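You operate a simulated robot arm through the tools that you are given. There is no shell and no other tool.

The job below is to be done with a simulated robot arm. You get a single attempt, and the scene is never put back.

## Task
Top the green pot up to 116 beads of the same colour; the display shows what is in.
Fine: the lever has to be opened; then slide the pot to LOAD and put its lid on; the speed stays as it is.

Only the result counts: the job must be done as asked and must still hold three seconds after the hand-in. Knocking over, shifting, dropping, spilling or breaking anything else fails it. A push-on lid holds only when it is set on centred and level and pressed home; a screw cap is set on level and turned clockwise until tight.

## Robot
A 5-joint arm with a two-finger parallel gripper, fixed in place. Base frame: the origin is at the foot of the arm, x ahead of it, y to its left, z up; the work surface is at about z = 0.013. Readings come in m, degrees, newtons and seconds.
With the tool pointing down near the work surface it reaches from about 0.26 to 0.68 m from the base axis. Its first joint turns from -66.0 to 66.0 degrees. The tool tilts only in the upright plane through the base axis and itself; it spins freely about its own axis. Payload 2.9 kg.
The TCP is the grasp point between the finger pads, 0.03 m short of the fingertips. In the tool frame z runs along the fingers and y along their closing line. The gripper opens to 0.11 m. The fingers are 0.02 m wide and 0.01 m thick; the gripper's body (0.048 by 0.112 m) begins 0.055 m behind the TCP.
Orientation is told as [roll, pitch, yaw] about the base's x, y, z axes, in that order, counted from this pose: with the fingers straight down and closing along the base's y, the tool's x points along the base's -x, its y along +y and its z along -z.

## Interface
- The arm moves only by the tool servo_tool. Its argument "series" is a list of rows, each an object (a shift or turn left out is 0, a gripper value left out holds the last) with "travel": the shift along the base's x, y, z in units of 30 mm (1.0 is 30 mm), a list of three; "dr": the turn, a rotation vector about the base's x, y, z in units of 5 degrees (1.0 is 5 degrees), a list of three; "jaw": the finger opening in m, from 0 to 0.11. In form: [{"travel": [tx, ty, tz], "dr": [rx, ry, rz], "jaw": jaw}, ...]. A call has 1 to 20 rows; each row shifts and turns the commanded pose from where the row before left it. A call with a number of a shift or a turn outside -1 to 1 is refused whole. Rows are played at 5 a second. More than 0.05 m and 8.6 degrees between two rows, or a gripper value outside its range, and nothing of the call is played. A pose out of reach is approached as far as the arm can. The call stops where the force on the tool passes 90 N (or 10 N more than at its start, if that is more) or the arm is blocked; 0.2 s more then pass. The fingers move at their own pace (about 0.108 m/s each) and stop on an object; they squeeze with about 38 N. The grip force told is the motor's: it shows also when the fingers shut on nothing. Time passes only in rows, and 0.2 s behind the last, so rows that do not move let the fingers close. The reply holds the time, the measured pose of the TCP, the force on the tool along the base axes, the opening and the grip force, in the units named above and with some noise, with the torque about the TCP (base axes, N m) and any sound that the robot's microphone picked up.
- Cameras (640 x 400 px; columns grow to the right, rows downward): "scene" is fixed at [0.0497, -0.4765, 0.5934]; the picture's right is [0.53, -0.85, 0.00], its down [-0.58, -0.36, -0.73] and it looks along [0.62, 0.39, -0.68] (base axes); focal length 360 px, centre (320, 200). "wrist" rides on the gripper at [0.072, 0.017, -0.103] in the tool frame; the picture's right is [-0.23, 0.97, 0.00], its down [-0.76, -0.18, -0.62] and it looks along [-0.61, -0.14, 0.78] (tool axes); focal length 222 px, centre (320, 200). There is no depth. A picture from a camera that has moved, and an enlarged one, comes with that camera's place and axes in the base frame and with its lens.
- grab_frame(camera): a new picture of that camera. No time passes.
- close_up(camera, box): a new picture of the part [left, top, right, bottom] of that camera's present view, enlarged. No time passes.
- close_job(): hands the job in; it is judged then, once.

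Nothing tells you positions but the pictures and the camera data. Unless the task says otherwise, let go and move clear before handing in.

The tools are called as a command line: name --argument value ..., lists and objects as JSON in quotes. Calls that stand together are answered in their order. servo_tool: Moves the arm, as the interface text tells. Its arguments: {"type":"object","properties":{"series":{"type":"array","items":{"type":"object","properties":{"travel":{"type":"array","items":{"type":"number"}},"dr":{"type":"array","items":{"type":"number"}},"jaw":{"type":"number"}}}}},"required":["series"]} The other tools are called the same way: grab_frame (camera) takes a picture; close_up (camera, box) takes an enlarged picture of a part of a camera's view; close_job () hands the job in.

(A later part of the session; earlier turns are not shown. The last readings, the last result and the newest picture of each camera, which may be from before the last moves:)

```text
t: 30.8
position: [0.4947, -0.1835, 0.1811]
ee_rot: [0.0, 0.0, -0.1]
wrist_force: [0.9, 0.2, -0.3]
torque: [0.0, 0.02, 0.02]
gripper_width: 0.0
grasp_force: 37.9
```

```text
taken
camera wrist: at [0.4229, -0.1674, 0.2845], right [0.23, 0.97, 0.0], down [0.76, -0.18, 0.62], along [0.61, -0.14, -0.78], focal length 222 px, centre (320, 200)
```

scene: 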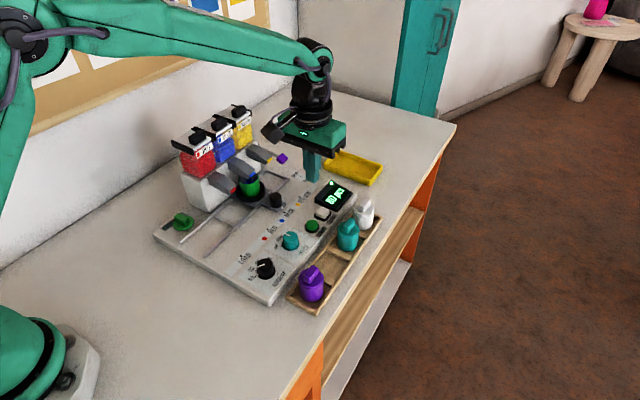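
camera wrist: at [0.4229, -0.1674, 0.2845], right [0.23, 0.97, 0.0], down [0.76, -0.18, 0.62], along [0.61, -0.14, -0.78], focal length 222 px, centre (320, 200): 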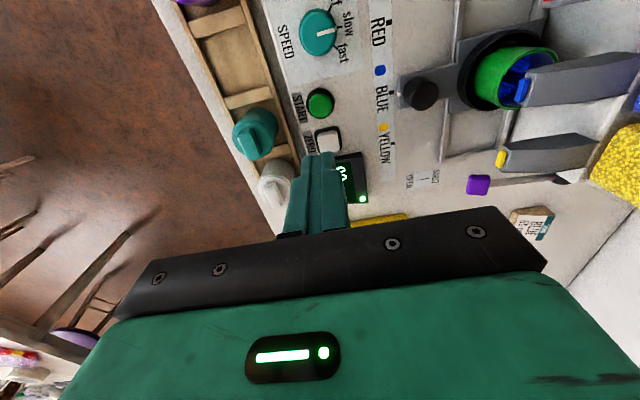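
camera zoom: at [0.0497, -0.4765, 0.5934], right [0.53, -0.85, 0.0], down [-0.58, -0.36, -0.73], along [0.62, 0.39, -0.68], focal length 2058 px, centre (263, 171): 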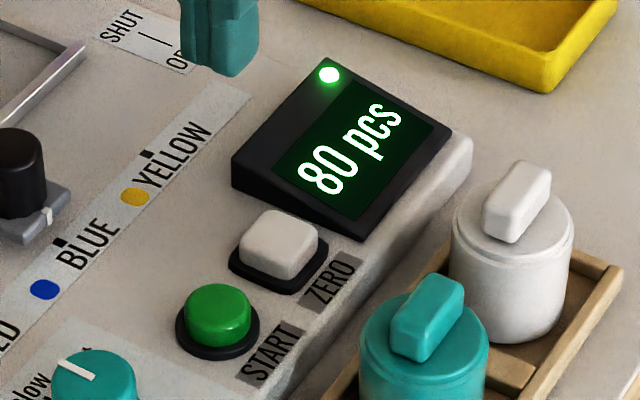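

Beads are running (80, rising). Meanwhile I bring the gripper above the carriage knob at about (0.497, -0.082), turned 90°.

servo_tool --series '[{"travel": [0, 0.3, 0.1], "dr": [0, 0, 1], "jaw": 0.06}, {"travel": [0, 0.3, 0.1], "dr": [0, 0, 1]}, {"travel": [0, 0.3, 0], "dr": [0, 0, 1]}, {"travel": [0, 0.3, 0], "dr": [0, 0, 1]}, {"travel": [0, 0.3, 0], "dr": [0, 0, 1]}, {"travel": [0, 0.3, 0], "dr": [0, 0, 1]}, {"travel": [0, 0.3, 0], "dr": [0, 0, 1]}, {"travel": [0, 0.3, 0], "dr": [0, 0, 1]}, {"travel": [0, 0.3, 0], "dr": [0, 0, 1]}, {"travel": [0, 0.3, 0], "dr": [0, 0, 1]}, {"travel": [0, 0.3, 0], "dr": [0, 0, 1]}, {"travel": [0, 0.1, 0], "dr": [0, 0, 1]}, {"dr": [0, 0, 1]}, {"dr": [0, 0, 1]}, {"dr": [0, 0, 1]}, {"dr": [0, 0, 1]}, {"dr": [0, 0, 1]}, {"dr": [0, 0, 1]}, {}]'

close_up --camera "scene" --box '[290, 170, 370, 240]'

grab_frame --camera "wrist"

grab_frame --camera "scene"

```text
t: 34.8
position: [0.4943, -0.0805, 0.1863]
ee_rot: [0.0, 0.1, 90.1]
wrist_force: [0.3, 0.8, 0.7]
torque: [-0.01, 0.02, -0.04]
gripper_width: 0.0598
grasp_force: 0.1
```

```text
5.71 times, centred on (330, 205) of scene
camera zoom: at [0.0497, -0.4765, 0.5934], right [0.53, -0.85, 0.0], down [-0.58, -0.36, -0.73], along [0.62, 0.39, -0.68], focal length 2058 px, centre (263, 171)
```

zoom: 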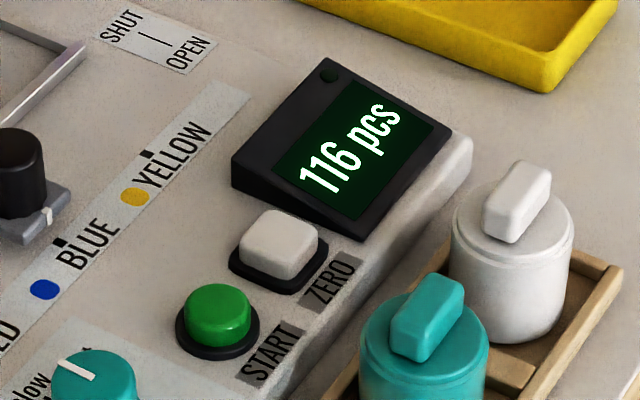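

```text
taken
camera wrist: at [0.478, -0.1543, 0.2894], right [-0.97, 0.23, 0.0], down [0.18, 0.76, 0.62], along [0.14, 0.61, -0.78], focal length 222 px, centre (320, 200)
```

wrist: 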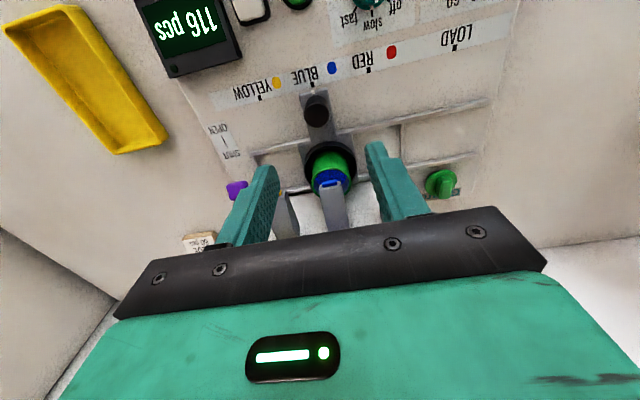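

```text
taken
```

scene: 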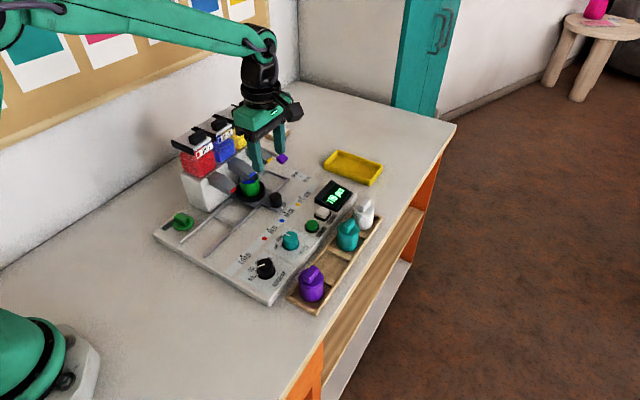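

It stopped at 116 with the light off. Now a close look at the carriage knob for gripping.

close_up --camera "wrist" --box '[260, 60, 420, 220]'

close_up --camera "wrist" --box '[380, 20, 520, 220]'

```text
2.50 times, centred on (340, 140) of wrist
camera zoom: at [0.478, -0.1543, 0.2894], right [-0.97, 0.23, 0.0], down [0.18, 0.76, 0.62], along [0.14, 0.61, -0.78], focal length 555 px, centre (270, 350)
```

zoom: 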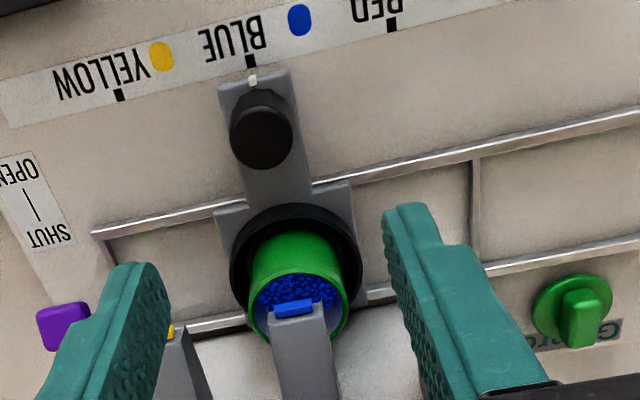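

```text
2.00 times, centred on (450, 120) of wrist
camera zoom: at [0.478, -0.1543, 0.2894], right [-0.97, 0.23, 0.0], down [0.18, 0.76, 0.62], along [0.14, 0.61, -0.78], focal length 444 px, centre (60, 360)
```

zoom: 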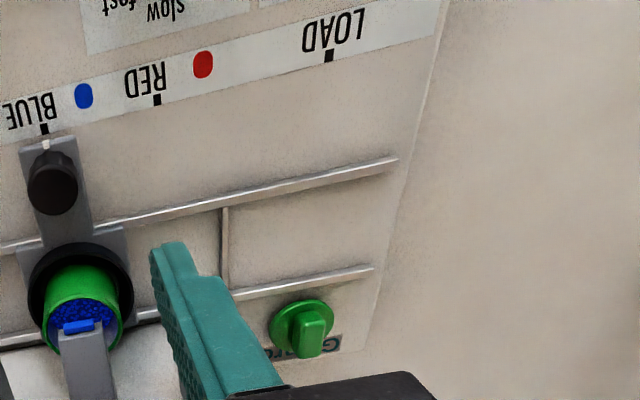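

servo_tool --series '[{"travel": [0.07, -0.08, -1]}, {"travel": [0, 0, -1]}, {"travel": [0, 0, -1]}, {"travel": [0, 0, -0.65]}, {}]'

grab_frame --camera "wrist"

close_up --camera "scene" --box '[210, 120, 330, 240]'

```text
t: 36.0
position: [0.4971, -0.0828, 0.0761]
ee_rot: [0.1, 0.1, 89.9]
wrist_force: [-0.2, 0.1, 0.6]
torque: [-0.03, 0.02, -0.02]
gripper_width: 0.06
grasp_force: 0.0
```

```text
taken
camera wrist: at [0.4807, -0.1566, 0.1792], right [-0.97, 0.23, 0.0], down [0.18, 0.76, 0.62], along [0.14, 0.61, -0.78], focal length 222 px, centre (320, 200)
```

wrist: 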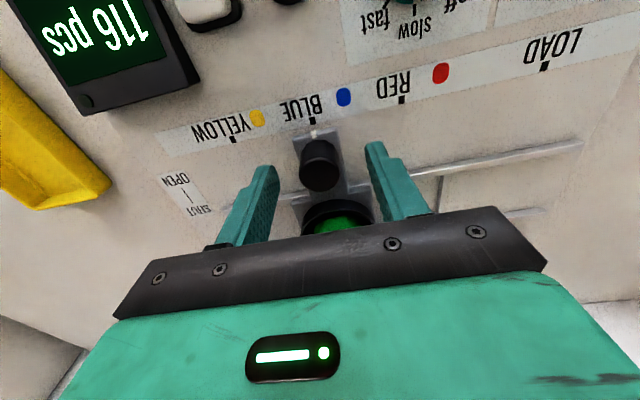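

```text
3.33 times, centred on (270, 180) of scene
camera zoom: at [0.0497, -0.4765, 0.5934], right [0.53, -0.85, 0.0], down [-0.58, -0.36, -0.73], along [0.62, 0.39, -0.68], focal length 1201 px, centre (487, 267)
```

zoom: 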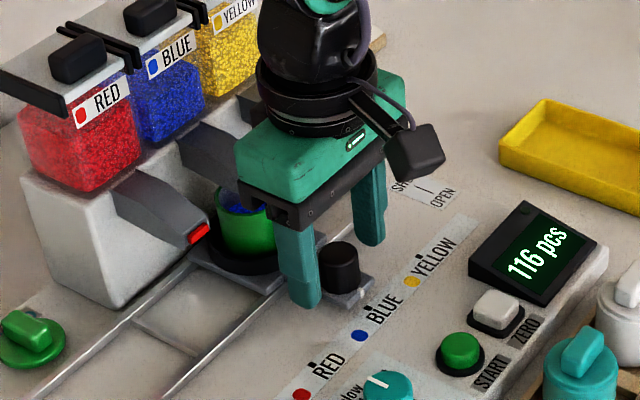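

servo_tool --series '[{"jaw": 0.04}, {"jaw": 0.015}, {}, {}]'

```text
t: 37.0
position: [0.4972, -0.0829, 0.0758]
ee_rot: [0.0, 0.0, 90.1]
wrist_force: [0.6, -0.4, -2.4]
torque: [-0.02, -0.04, -0.01]
gripper_width: 0.0245
grasp_force: 45.2
```

Gripped, well centred. Slide slowly toward LOAD, testing the force.

servo_tool --series '[{"travel": [-0.1, 0, 0]}, {"travel": [-0.2, 0, 0]}, {"travel": [-0.25, 0, 0]}, {"travel": [-0.25, 0, 0]}, {"travel": [-0.2, 0, 0]}, {}]'

close_up --camera "scene" --box '[180, 120, 330, 260]'

```text
t: 38.4
position: [0.4681, -0.0819, 0.0765]
ee_rot: [0.0, 0.0, 90.1]
wrist_force: [1.0, 6.0, 0.8]
torque: [0.13, -0.09, -0.02]
gripper_width: 0.0247
grasp_force: 44.7
```

```text
2.86 times, centred on (255, 190) of scene
camera zoom: at [0.0497, -0.4765, 0.5934], right [0.53, -0.85, 0.0], down [-0.58, -0.36, -0.73], along [0.62, 0.39, -0.68], focal length 1029 px, centre (506, 229)
```

zoom: 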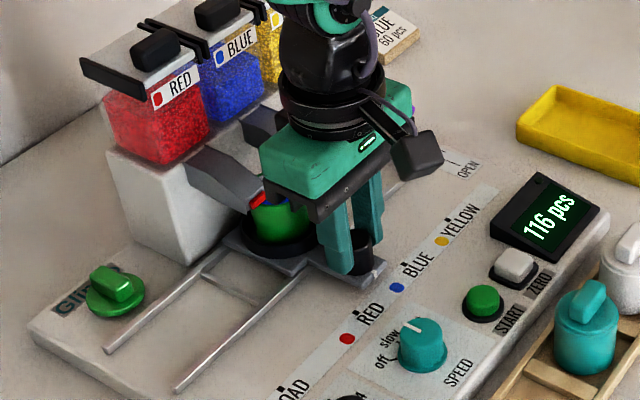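

servo_tool --series '[{"travel": [-0.15, 0, 0]}, {"travel": [-0.3, 0, 0]}, {"travel": [-0.33, 0, 0]}, {"travel": [-0.33, 0, 0]}, {"travel": [-0.33, 0, 0]}, {"travel": [-0.33, 0, 0]}, {"travel": [-0.33, 0, 0]}, {"travel": [-0.33, 0, 0]}, {"travel": [-0.33, 0, 0]}, {"travel": [-0.33, 0, 0]}, {"travel": [-0.3, 0, 0]}, {"travel": [-0.2, 0, 0]}, {}]'

close_up --camera "scene" --box '[150, 150, 300, 290]'

grab_frame --camera "wrist"

```text
t: 41.2
position: [0.3576, -0.0839, 0.0765]
ee_rot: [0.1, 0.0, 90.0]
wrist_force: [-1.2, 29.4, 0.4]
torque: [0.81, 0.02, 0.04]
gripper_width: 0.0245
grasp_force: 45.3
```

```text
2.86 times, centred on (225, 220) of scene
camera zoom: at [0.0497, -0.4765, 0.5934], right [0.53, -0.85, 0.0], down [-0.58, -0.36, -0.73], along [0.62, 0.39, -0.68], focal length 1029 px, centre (591, 143)
```

zoom: 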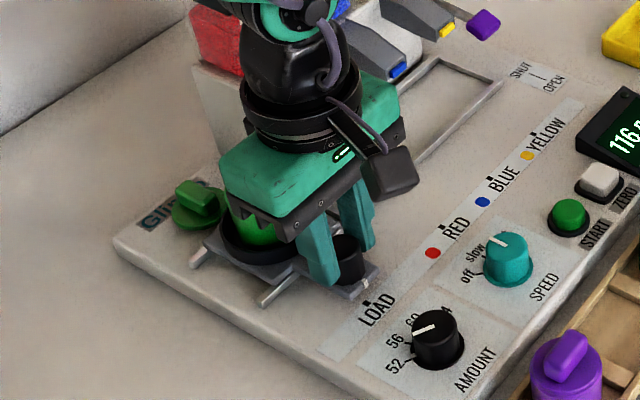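

```text
taken
camera wrist: at [0.3418, -0.1569, 0.1794], right [-0.97, 0.23, 0.0], down [0.18, 0.76, 0.62], along [0.14, 0.61, -0.78], focal length 222 px, centre (320, 200)
```

wrist: 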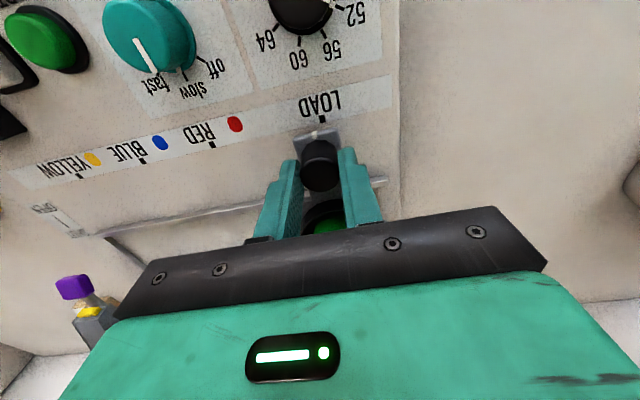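

servo_tool --series '[{"travel": [0, 0.05, 0]}, {}]'

close_up --camera "wrist" --box '[270, 80, 400, 200]'

close_up --camera "scene" --box '[210, 220, 290, 280]'

```text
t: 41.8
position: [0.36, -0.083, 0.0758]
ee_rot: [-0.2, 0.0, 89.7]
wrist_force: [-0.2, -12.5, -10.0]
torque: [-0.19, 0.08, 0.03]
gripper_width: 0.0244
grasp_force: 45.4
```

```text
3.33 times, centred on (335, 140) of wrist
camera zoom: at [0.3418, -0.1568, 0.1794], right [-0.97, 0.23, 0.0], down [0.18, 0.76, 0.62], along [0.15, 0.61, -0.78], focal length 740 px, centre (270, 400)
```

zoom: 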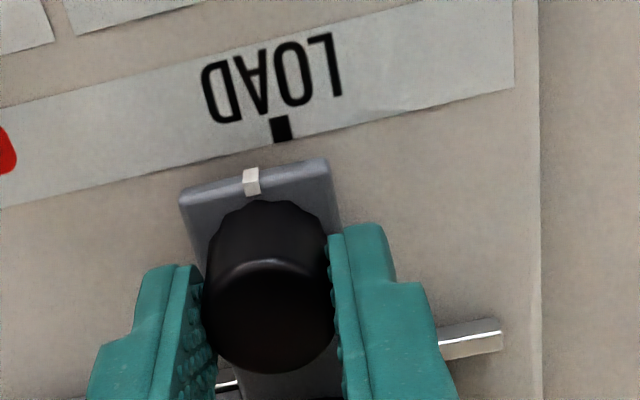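

```text
6.67 times, centred on (250, 250) of scene
camera zoom: at [0.0497, -0.4765, 0.5934], right [0.53, -0.85, 0.0], down [-0.58, -0.36, -0.73], along [0.62, 0.39, -0.68], focal length 2402 px, centre (787, -133)
```

zoom: 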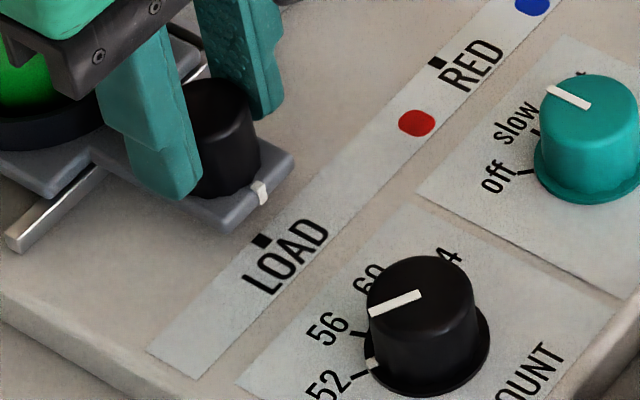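

servo_tool --series '[{"travel": [-0.1, -0.015, 0]}, {"travel": [-0.12, 0, 0]}, {"travel": [-0.1, 0, 0]}, {}]'

close_up --camera "wrist" --box '[270, 80, 400, 200]'

close_up --camera "scene" --box '[210, 220, 290, 280]'

```text
t: 42.8
position: [0.3507, -0.0832, 0.078]
ee_rot: [-0.6, 0.1, 90.0]
wrist_force: [20.8, -21.8, -28.0]
torque: [-0.46, -0.51, -0.03]
gripper_width: 0.0246
grasp_force: 44.5
```

```text
3.33 times, centred on (335, 140) of wrist
camera zoom: at [0.3335, -0.1559, 0.1803], right [-0.97, 0.23, -0.01], down [0.17, 0.76, 0.62], along [0.15, 0.61, -0.78], focal length 740 px, centre (270, 400)
```

zoom: 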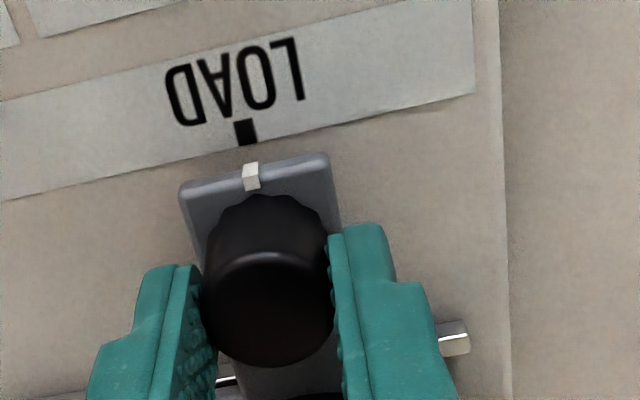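

```text
6.67 times, centred on (250, 250) of scene
camera zoom: at [0.0498, -0.4765, 0.5934], right [0.53, -0.85, 0.0], down [-0.58, -0.36, -0.73], along [0.62, 0.39, -0.68], focal length 2402 px, centre (787, -133)
```

zoom: 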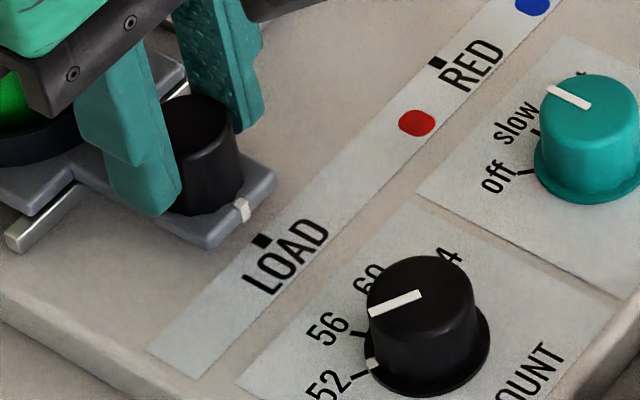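

servo_tool --series '[{"travel": [-0.06, -0.03, -0.04]}, {}]'

close_up --camera "wrist" --box '[270, 80, 400, 200]'

```text
t: 43.4
position: [0.3502, -0.0819, 0.077]
ee_rot: [-0.7, 0.2, 90.1]
wrist_force: [31.0, 17.8, -5.5]
torque: [0.41, -1.0, 0.04]
gripper_width: 0.0245
grasp_force: 44.6
```

```text
3.33 times, centred on (335, 140) of wrist
camera zoom: at [0.3328, -0.1557, 0.1804], right [-0.97, 0.22, -0.01], down [0.17, 0.76, 0.62], along [0.15, 0.6, -0.78], focal length 740 px, centre (270, 400)
```

zoom: 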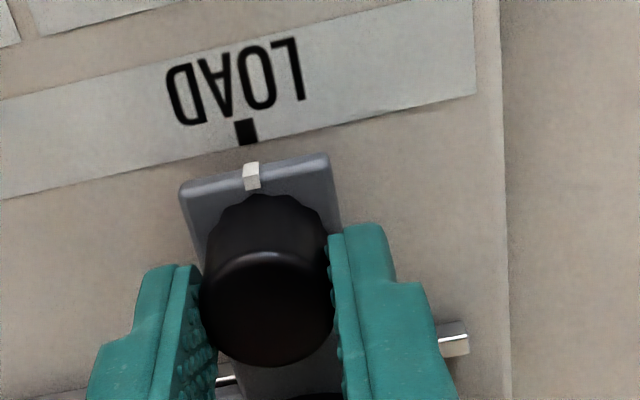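

It's against the end stop at LOAD. I relax the push, release and lift, then look at the pot and the lid.

servo_tool --series '[{"travel": [0.06, 0.015, 0]}, {"jaw": 0.05}, {}, {"travel": [0, 0, 0.6]}, {"travel": [0, 0, 1]}, {"travel": [0, 0, 1]}, {"travel": [0, 0, 1]}, {"travel": [0, 0, 1]}, {}]'

grab_frame --camera "wrist"

close_up --camera "scene" --box '[150, 150, 300, 290]'

```text
t: 45.4
position: [0.3488, -0.0813, 0.2114]
ee_rot: [0.1, 0.0, 90.0]
wrist_force: [-0.5, -0.5, -0.9]
torque: [0.01, -0.01, 0.0]
gripper_width: 0.05
grasp_force: 0.1
```

```text
taken
camera wrist: at [0.3325, -0.1552, 0.3148], right [-0.97, 0.23, 0.0], down [0.18, 0.76, 0.62], along [0.14, 0.61, -0.78], focal length 222 px, centre (320, 200)
```

wrist: 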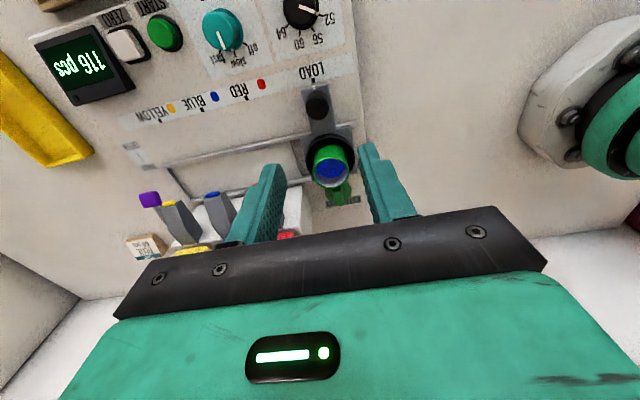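

```text
2.86 times, centred on (225, 220) of scene
camera zoom: at [0.0497, -0.4765, 0.5934], right [0.53, -0.85, 0.0], down [-0.58, -0.36, -0.73], along [0.62, 0.39, -0.68], focal length 1029 px, centre (591, 143)
```

zoom: 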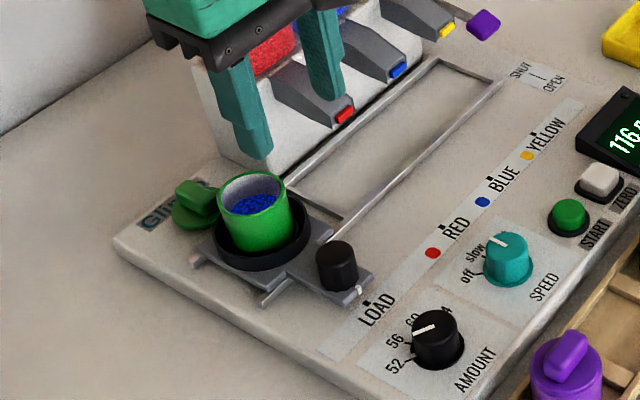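

The pot (about 116 blue beads inside) stands at LOAD. Next I look at the green lid, near (0.34, 0.05), from above.

servo_tool --series '[{"travel": [-0.1, 1, 0]}, {"travel": [-0.1, 1, 0]}, {"travel": [-0.1, 1, 0]}, {"travel": [0, 1, 0]}, {"travel": [0, 0.2, 0]}, {}]'

grab_frame --camera "wrist"

close_up --camera "wrist" --box '[250, 40, 390, 160]'

close_up --camera "scene" --box '[150, 180, 250, 260]'

```text
t: 46.8
position: [0.3392, 0.0446, 0.2129]
ee_rot: [0.0, 0.1, 90.0]
wrist_force: [0.0, -0.6, -0.3]
torque: [-0.02, -0.02, 0.01]
gripper_width: 0.0499
grasp_force: 0.0
```

```text
taken
camera wrist: at [0.3229, -0.03, 0.3164], right [-0.97, 0.23, 0.0], down [0.18, 0.76, 0.62], along [0.14, 0.61, -0.78], focal length 222 px, centre (320, 200)
```

wrist: 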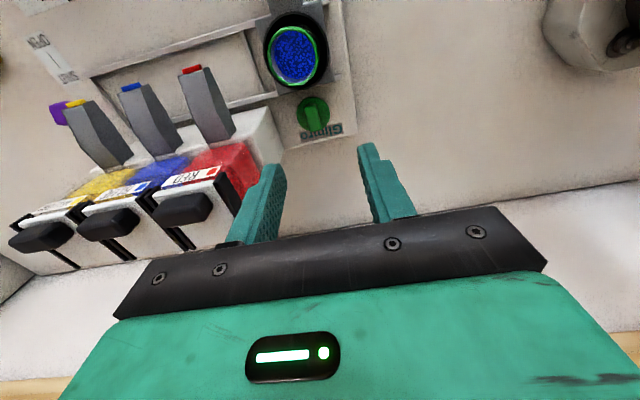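

```text
3.33 times, centred on (320, 100) of wrist
camera zoom: at [0.3229, -0.03, 0.3164], right [-0.97, 0.23, 0.0], down [0.18, 0.76, 0.62], along [0.14, 0.61, -0.78], focal length 740 px, centre (320, 533)
```

zoom: 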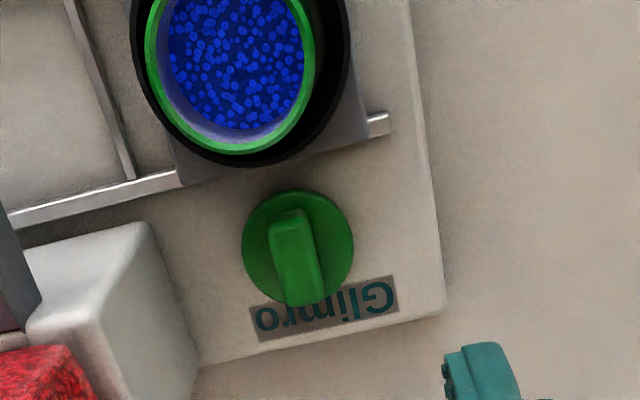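

```text
5.00 times, centred on (200, 220) of scene
camera zoom: at [0.0497, -0.4765, 0.5934], right [0.53, -0.85, 0.0], down [-0.58, -0.36, -0.73], along [0.62, 0.39, -0.68], focal length 1801 px, centre (920, 100)
```

zoom: 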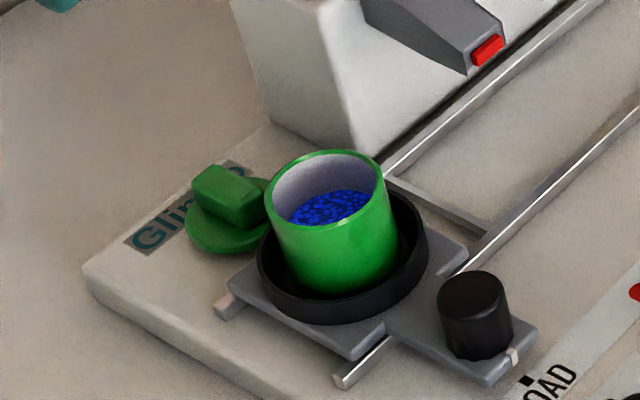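

close_up --camera "wrist" --box '[290, 85, 350, 145]'

close_up --camera "wrist" --box '[250, 0, 350, 90]'

close_up --camera "scene" --box '[160, 190, 220, 240]'

```text
6.67 times, centred on (320, 115) of wrist
camera zoom: at [0.3229, -0.03, 0.3164], right [-0.97, 0.23, 0.0], down [0.18, 0.76, 0.62], along [0.14, 0.61, -0.78], focal length 1481 px, centre (320, 767)
```

zoom: 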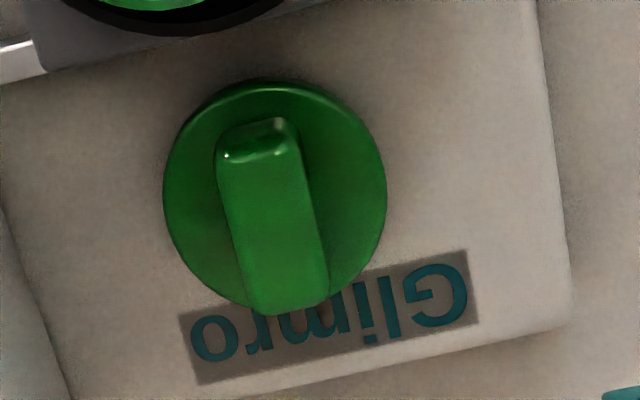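

```text
4.44 times, centred on (300, 45) of wrist
camera zoom: at [0.3229, -0.03, 0.3164], right [-0.97, 0.23, 0.0], down [0.18, 0.76, 0.62], along [0.14, 0.61, -0.78], focal length 987 px, centre (409, 889)
```

zoom: 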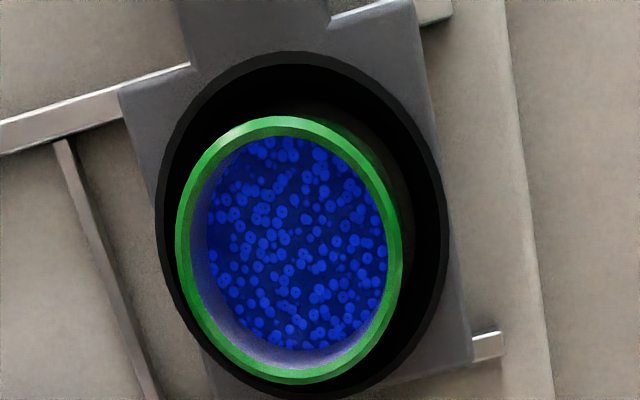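

```text
8.00 times, centred on (190, 215) of scene
camera zoom: at [0.0497, -0.4765, 0.5934], right [0.53, -0.85, 0.0], down [-0.58, -0.36, -0.73], along [0.62, 0.39, -0.68], focal length 2882 px, centre (1360, 80)
```

zoom: 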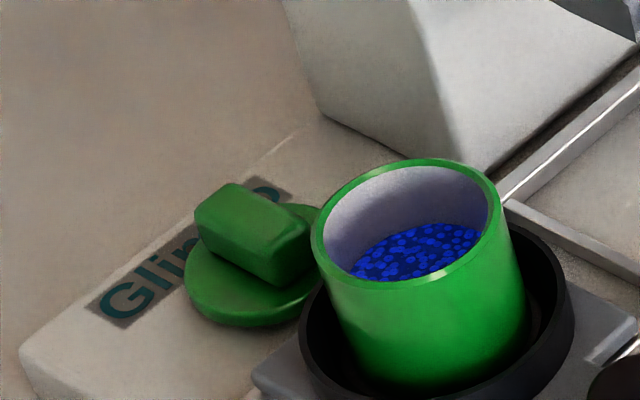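

close_up --camera "wrist" --box '[120, 90, 300, 260]'

close_up --camera "scene" --box '[160, 80, 280, 200]'

```text
2.35 times, centred on (210, 175) of wrist
camera zoom: at [0.3229, -0.03, 0.3164], right [-0.97, 0.23, 0.0], down [0.18, 0.76, 0.62], along [0.14, 0.61, -0.78], focal length 523 px, centre (579, 259)
```

zoom: 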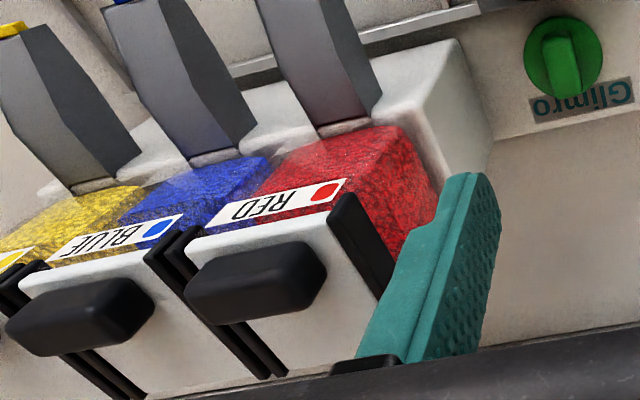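

```text
3.33 times, centred on (220, 140) of scene
camera zoom: at [0.0497, -0.4765, 0.5934], right [0.53, -0.85, 0.0], down [-0.58, -0.36, -0.73], along [0.62, 0.39, -0.68], focal length 1201 px, centre (653, 400)
```

zoom: 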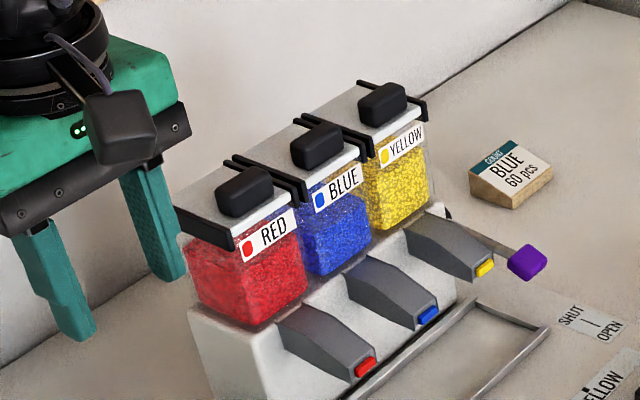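

The hopper lids come too close for gripping the lid with the gripper crosswise, so I'll turn back to 0° and grip the handle by its ends. Rotate above the lid at (0.351, 0.058).

servo_tool --series '[{"travel": [0, 0, 0.5], "dr": [0, 0, -1], "jaw": 0.043}, {"dr": [0, 0, -1]}, {"dr": [0, 0, -1]}, {"dr": [0, 0, -1]}, {"dr": [0, 0, -1]}, {"dr": [0, 0, -1]}, {"dr": [0, 0, -1]}, {"dr": [0, 0, -1]}, {"dr": [0, 0, -1]}, {"dr": [0, 0, -1]}, {"dr": [0, 0, -1]}, {"dr": [0, 0, -1]}, {"dr": [0, 0, -1]}, {"dr": [0, 0, -1]}, {"dr": [0, 0, -1]}, {"dr": [0, 0, -1]}, {"travel": [0.2, 0.2, 0], "dr": [0, 0, -1]}, {"travel": [0.2, 0.26, 0], "dr": [0, 0, -1]}, {"travel": [0, 0, -1]}, {}]'

grab_frame --camera "wrist"

close_up --camera "wrist" --box '[240, 60, 400, 180]'

```text
t: 51.0
position: [0.3522, 0.0561, 0.1986]
ee_rot: [0.0, 0.1, -0.1]
wrist_force: [-0.9, -1.5, -0.5]
torque: [0.01, 0.02, 0.01]
gripper_width: 0.0429
grasp_force: 0.1
```

```text
taken
camera wrist: at [0.2796, 0.0722, 0.3025], right [0.23, 0.97, 0.0], down [0.76, -0.18, 0.62], along [0.61, -0.14, -0.78], focal length 222 px, centre (320, 200)
```

wrist: 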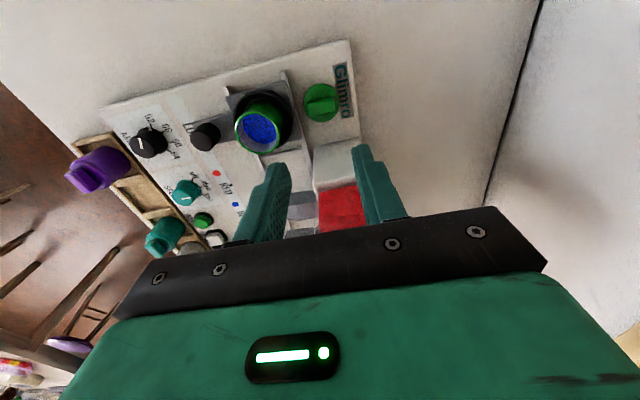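

```text
3.33 times, centred on (320, 120) of wrist
camera zoom: at [0.2796, 0.0722, 0.3025], right [0.23, 0.97, 0.0], down [0.76, -0.18, 0.62], along [0.61, -0.14, -0.78], focal length 740 px, centre (320, 467)
```

zoom: 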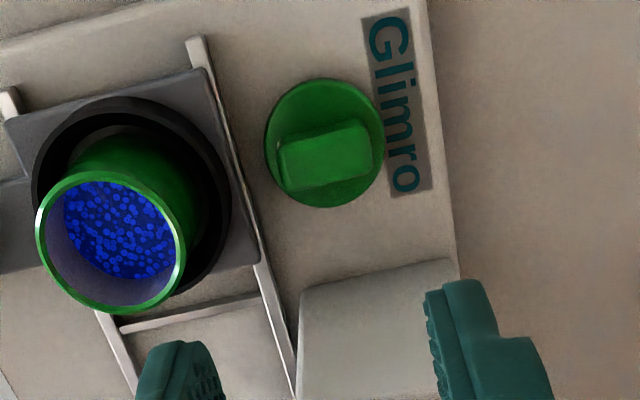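

servo_tool --series '[{"travel": [0.01, 0.065, -1]}, {"travel": [0, 0, -1]}, {"travel": [0, 0, -1]}, {"travel": [0, 0, -0.8]}, {}]'

close_up --camera "wrist" --box '[220, 80, 420, 220]'

close_up --camera "scene" --box '[140, 130, 280, 250]'

```text
t: 52.2
position: [0.3514, 0.057, 0.0844]
ee_rot: [0.0, 0.0, -0.1]
wrist_force: [-0.3, 0.7, 0.3]
torque: [0.01, 0.03, 0.0]
gripper_width: 0.0433
grasp_force: 0.0
```

```text
2.86 times, centred on (320, 150) of wrist
camera zoom: at [0.2791, 0.0729, 0.1866], right [0.23, 0.97, 0.0], down [0.76, -0.18, 0.62], along [0.61, -0.14, -0.78], focal length 635 px, centre (320, 343)
```

zoom: 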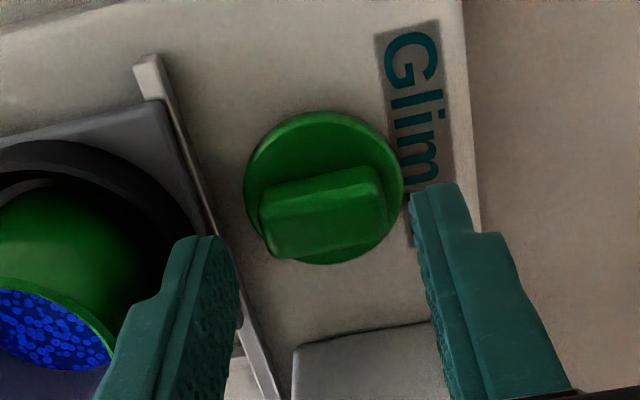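

```text
3.33 times, centred on (210, 190) of scene
camera zoom: at [0.0497, -0.4765, 0.5934], right [0.53, -0.85, 0.0], down [-0.58, -0.36, -0.73], along [0.62, 0.39, -0.68], focal length 1201 px, centre (687, 233)
```

zoom: 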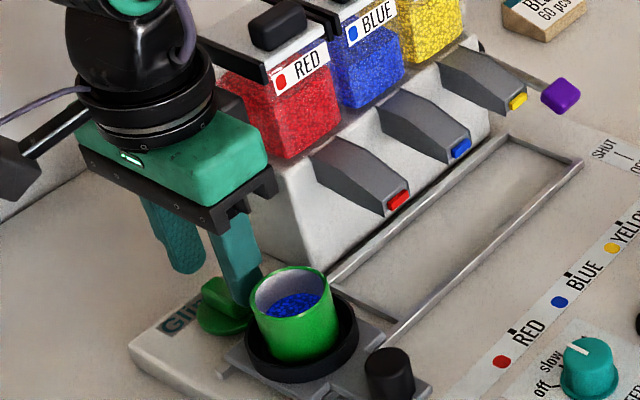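

close_up --camera "wrist" --box '[285, 110, 365, 170]'

```text
6.67 times, centred on (325, 140) of wrist
camera zoom: at [0.2791, 0.0729, 0.1866], right [0.23, 0.97, 0.0], down [0.76, -0.18, 0.62], along [0.61, -0.14, -0.78], focal length 1481 px, centre (287, 600)
```

zoom: 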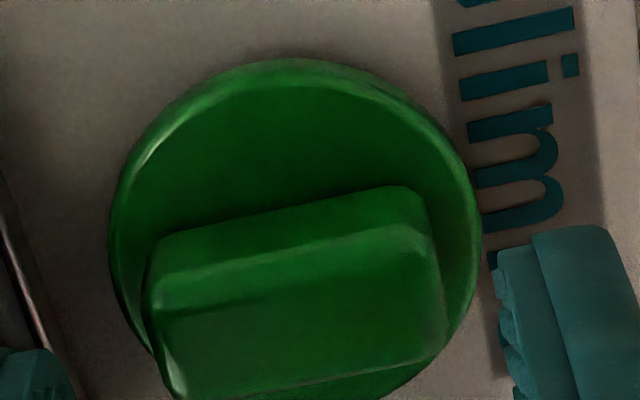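

servo_tool --series '[{"travel": [0.02, 0.02, -0.4]}, {"travel": [0, 0, -0.3]}, {}]'

close_up --camera "wrist" --box '[240, 100, 400, 220]'

close_up --camera "scene" --box '[160, 170, 240, 240]'

```text
t: 53.0
position: [0.3521, 0.0592, 0.0639]
ee_rot: [0.1, 0.0, 0.0]
wrist_force: [-0.5, -0.8, -0.9]
torque: [0.0, 0.02, 0.04]
gripper_width: 0.0433
grasp_force: 0.0
```

```text
3.33 times, centred on (320, 160) of wrist
camera zoom: at [0.28, 0.0748, 0.1664], right [0.23, 0.97, 0.0], down [0.76, -0.18, 0.62], along [0.61, -0.14, -0.78], focal length 740 px, centre (320, 333)
```

zoom: 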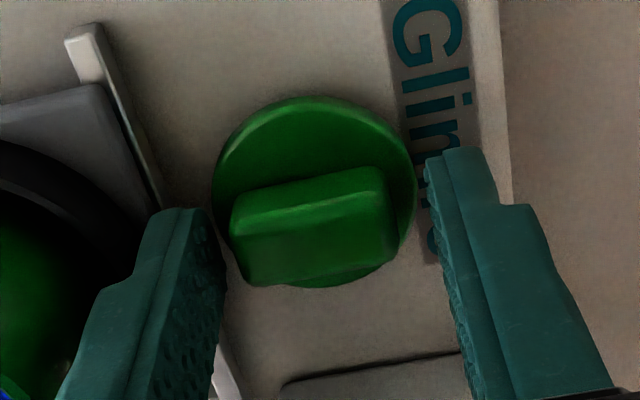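

```text
5.71 times, centred on (200, 205) of scene
camera zoom: at [0.0497, -0.4765, 0.5934], right [0.53, -0.85, 0.0], down [-0.58, -0.36, -0.73], along [0.62, 0.39, -0.68], focal length 2058 px, centre (1006, 171)
```

zoom: 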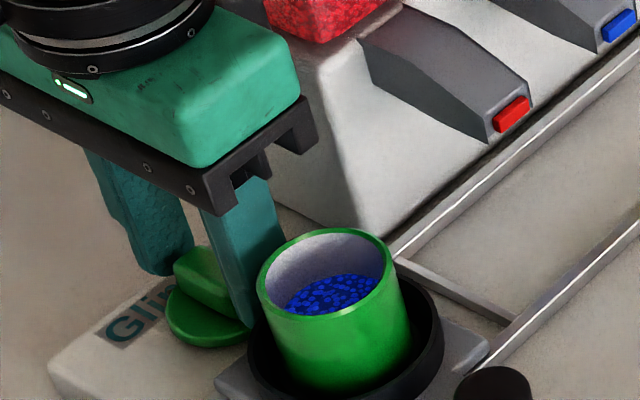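

servo_tool --series '[{"travel": [0, -0.02, -0.06], "jaw": 0.035}, {"jaw": 0.02}, {}, {}]'

close_up --camera "wrist" --box '[240, 100, 400, 220]'

```text
t: 54.0
position: [0.3523, 0.0587, 0.0614]
ee_rot: [0.0, 0.0, -0.1]
wrist_force: [-0.7, 0.9, 6.1]
torque: [0.03, 0.04, 0.01]
gripper_width: 0.0307
grasp_force: 38.5
```

```text
3.33 times, centred on (320, 160) of wrist
camera zoom: at [0.2803, 0.0741, 0.165], right [0.23, 0.97, 0.0], down [0.76, -0.18, 0.62], along [0.61, -0.14, -0.78], focal length 740 px, centre (320, 333)
```

zoom: 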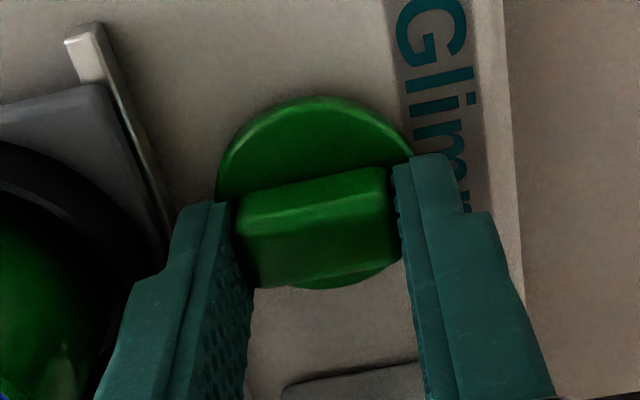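

Lid gripped. Lift straight up and move over the pot at about (0.352, -0.012), then check alignment.

servo_tool --series '[{"travel": [0, 0, 0.3]}, {"travel": [0, 0, 0.7]}, {"travel": [0, 0, 1]}, {"travel": [0, 0, 1]}, {"travel": [0, 0, 0.8]}, {}]'

grab_frame --camera "wrist"

close_up --camera "wrist" --box '[210, 80, 350, 190]'

close_up --camera "scene" --box '[140, 110, 280, 250]'

```text
t: 55.4
position: [0.3527, 0.0593, 0.1753]
ee_rot: [0.0, 0.1, -0.1]
wrist_force: [0.7, 0.9, 0.2]
torque: [0.0, 0.02, -0.01]
gripper_width: 0.0304
grasp_force: 38.1
```

```text
taken
camera wrist: at [0.2797, 0.075, 0.2785], right [0.23, 0.97, 0.0], down [0.76, -0.18, 0.62], along [0.61, -0.14, -0.78], focal length 222 px, centre (320, 200)
```

wrist: 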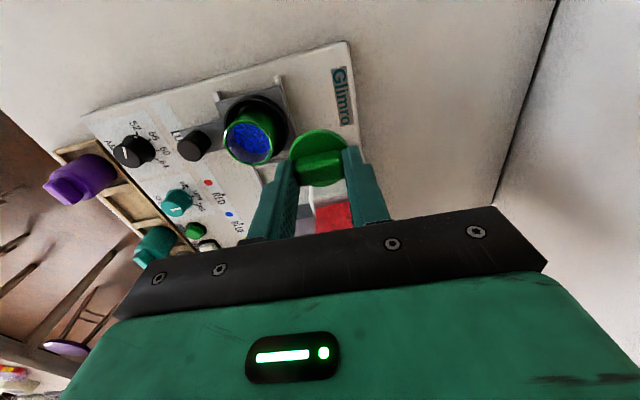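

```text
3.64 times, centred on (280, 135) of wrist
camera zoom: at [0.2797, 0.075, 0.2785], right [0.23, 0.97, 0.0], down [0.76, -0.18, 0.62], along [0.61, -0.14, -0.78], focal length 808 px, centre (466, 436)
```

zoom: 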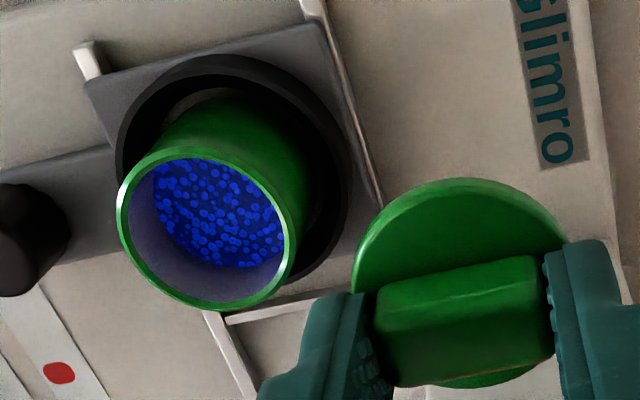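

```text
2.86 times, centred on (210, 180) of scene
camera zoom: at [0.0497, -0.4765, 0.5934], right [0.53, -0.85, 0.0], down [-0.58, -0.36, -0.73], along [0.62, 0.39, -0.68], focal length 1029 px, centre (634, 257)
```

zoom: 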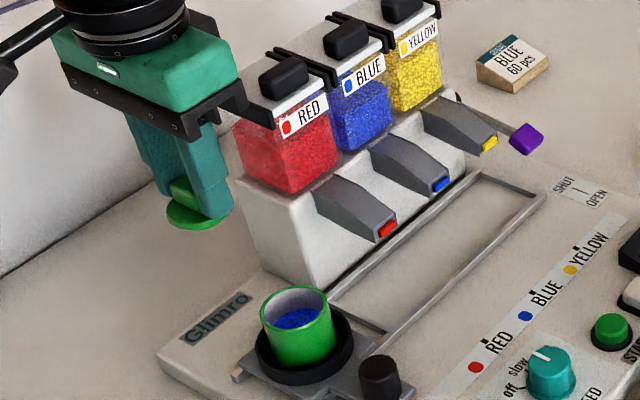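

servo_tool --series '[{"travel": [0.01, -0.5, 0]}, {"travel": [0.01, -0.7, 0]}, {"travel": [0, -0.7, 0]}, {"travel": [0, -0.42, 0]}, {"travel": [0, 0, -0.7]}, {"travel": [0, 0, -0.5]}, {}]'

grab_frame --camera "wrist"

close_up --camera "wrist" --box '[260, 100, 380, 200]'

close_up --camera "scene" --box '[170, 150, 270, 240]'

```text
t: 57.0
position: [0.3533, -0.012, 0.1398]
ee_rot: [0.0, -0.1, 0.0]
wrist_force: [-0.5, 0.0, -0.6]
torque: [0.01, -0.04, -0.01]
gripper_width: 0.0305
grasp_force: 38.1
```

```text
taken
camera wrist: at [0.2809, 0.0032, 0.2433], right [0.23, 0.97, 0.0], down [0.76, -0.18, 0.62], along [0.61, -0.14, -0.78], focal length 222 px, centre (320, 200)
```

wrist: 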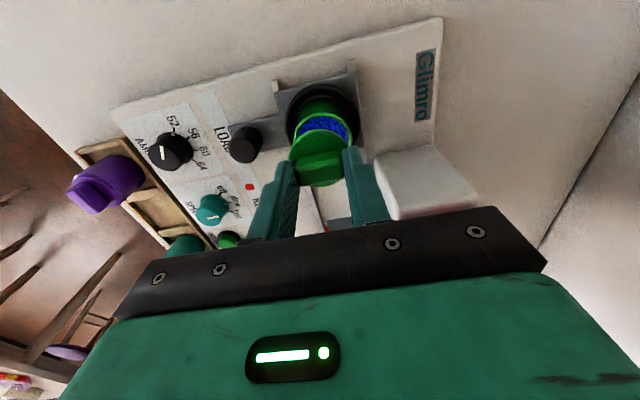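

```text
4.00 times, centred on (320, 150) of wrist
camera zoom: at [0.2809, 0.0032, 0.2433], right [0.23, 0.97, 0.0], down [0.76, -0.18, 0.62], along [0.61, -0.14, -0.78], focal length 888 px, centre (320, 400)
```

zoom: 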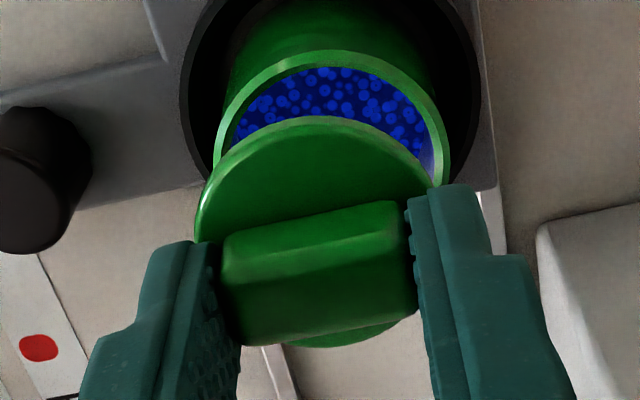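

```text
4.44 times, centred on (220, 195) of scene
camera zoom: at [0.0497, -0.4765, 0.5934], right [0.53, -0.85, 0.0], down [-0.58, -0.36, -0.73], along [0.62, 0.39, -0.68], focal length 1601 px, centre (764, 222)
```

zoom: 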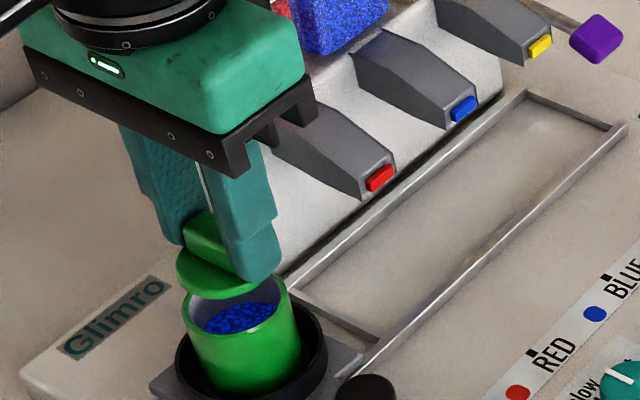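

close_up --camera "scene" --box '[200, 190, 250, 235]'

close_up --camera "wrist" --box '[285, 105, 355, 165]'

```text
8.89 times, centred on (225, 212) of scene
camera zoom: at [0.0497, -0.4765, 0.5934], right [0.53, -0.85, 0.0], down [-0.58, -0.36, -0.73], along [0.62, 0.39, -0.68], focal length 3202 px, centre (1164, 89)
```

zoom: 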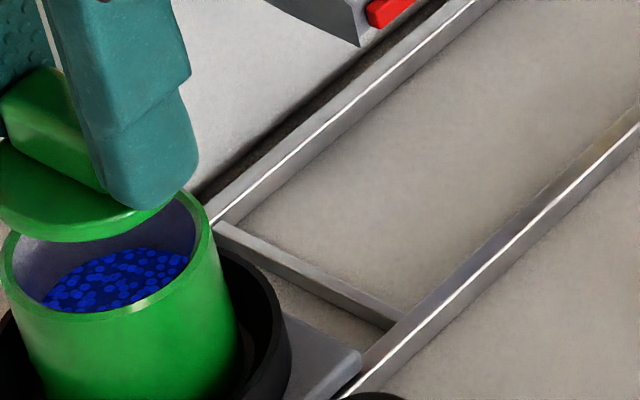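

```text
6.67 times, centred on (320, 135) of wrist
camera zoom: at [0.2809, 0.0032, 0.2433], right [0.23, 0.97, 0.0], down [0.76, -0.18, 0.62], along [0.61, -0.14, -0.78], focal length 1481 px, centre (320, 633)
```

zoom: 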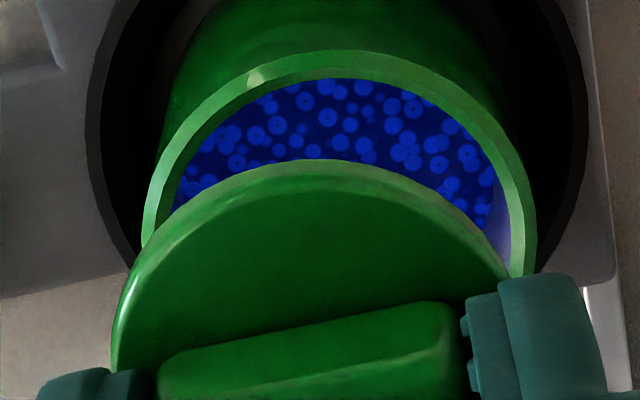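

servo_tool --series '[{"travel": [0, 0.08, 0]}, {"travel": [0, 0, -0.3]}, {}]'

close_up --camera "scene" --box '[180, 190, 240, 240]'

close_up --camera "wrist" --box '[280, 105, 360, 185]'

```text
t: 57.8
position: [0.3528, -0.0088, 0.1305]
ee_rot: [0.0, 0.0, 0.0]
wrist_force: [0.5, -1.0, 0.1]
torque: [-0.01, 0.0, 0.0]
gripper_width: 0.0302
grasp_force: 38.0
```

```text
8.00 times, centred on (210, 215) of scene
camera zoom: at [0.0497, -0.4765, 0.5934], right [0.53, -0.85, 0.0], down [-0.58, -0.36, -0.73], along [0.62, 0.39, -0.68], focal length 2882 px, centre (1200, 80)
```

zoom: 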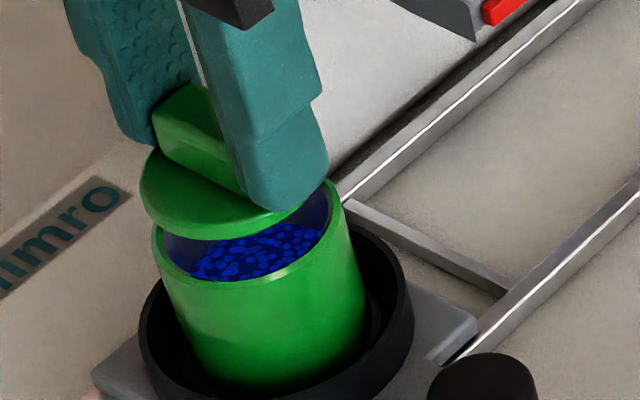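

```text
5.00 times, centred on (320, 145) of wrist
camera zoom: at [0.2811, 0.0068, 0.2336], right [0.23, 0.97, 0.0], down [0.76, -0.18, 0.62], along [0.61, -0.14, -0.78], focal length 1111 px, centre (320, 475)
```

zoom: 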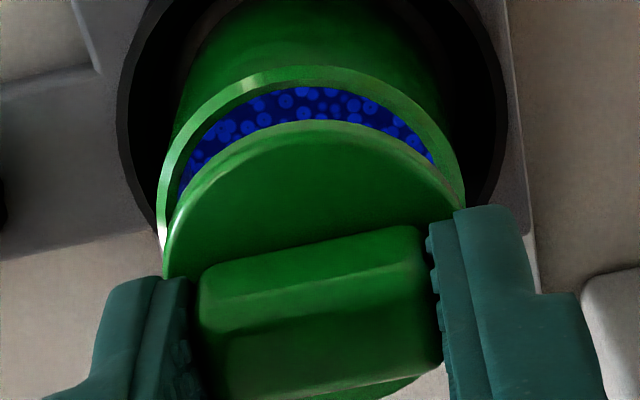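

servo_tool --series '[{"travel": [-0.03, -0.03, 0]}, {"travel": [0, 0, -0.2]}, {}]'

close_up --camera "scene" --box '[180, 190, 240, 240]'

close_up --camera "wrist" --box '[280, 105, 360, 185]'

```text
t: 58.6
position: [0.3527, -0.0095, 0.1244]
ee_rot: [0.0, 0.0, 0.0]
wrist_force: [0.2, 0.0, -0.1]
torque: [0.01, 0.0, 0.04]
gripper_width: 0.0307
grasp_force: 37.9
```

```text
8.00 times, centred on (210, 215) of scene
camera zoom: at [0.0497, -0.4765, 0.5934], right [0.53, -0.85, 0.0], down [-0.58, -0.36, -0.73], along [0.62, 0.39, -0.68], focal length 2882 px, centre (1200, 80)
```

zoom: 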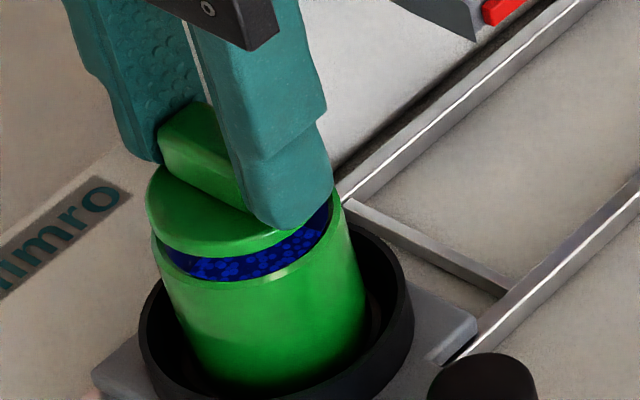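

```text
5.00 times, centred on (320, 145) of wrist
camera zoom: at [0.2805, 0.0061, 0.2284], right [0.23, 0.97, 0.0], down [0.76, -0.18, 0.62], along [0.61, -0.14, -0.78], focal length 1111 px, centre (320, 475)
```

zoom: 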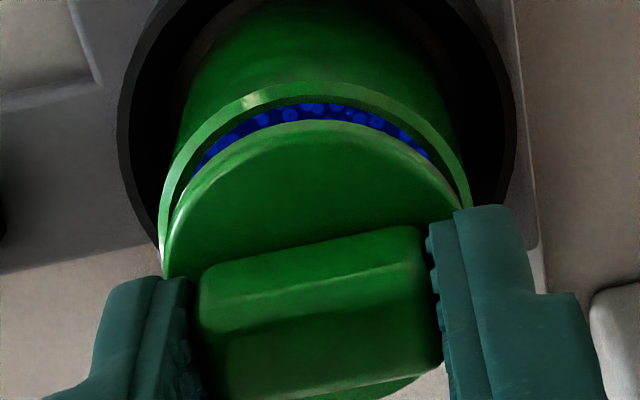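

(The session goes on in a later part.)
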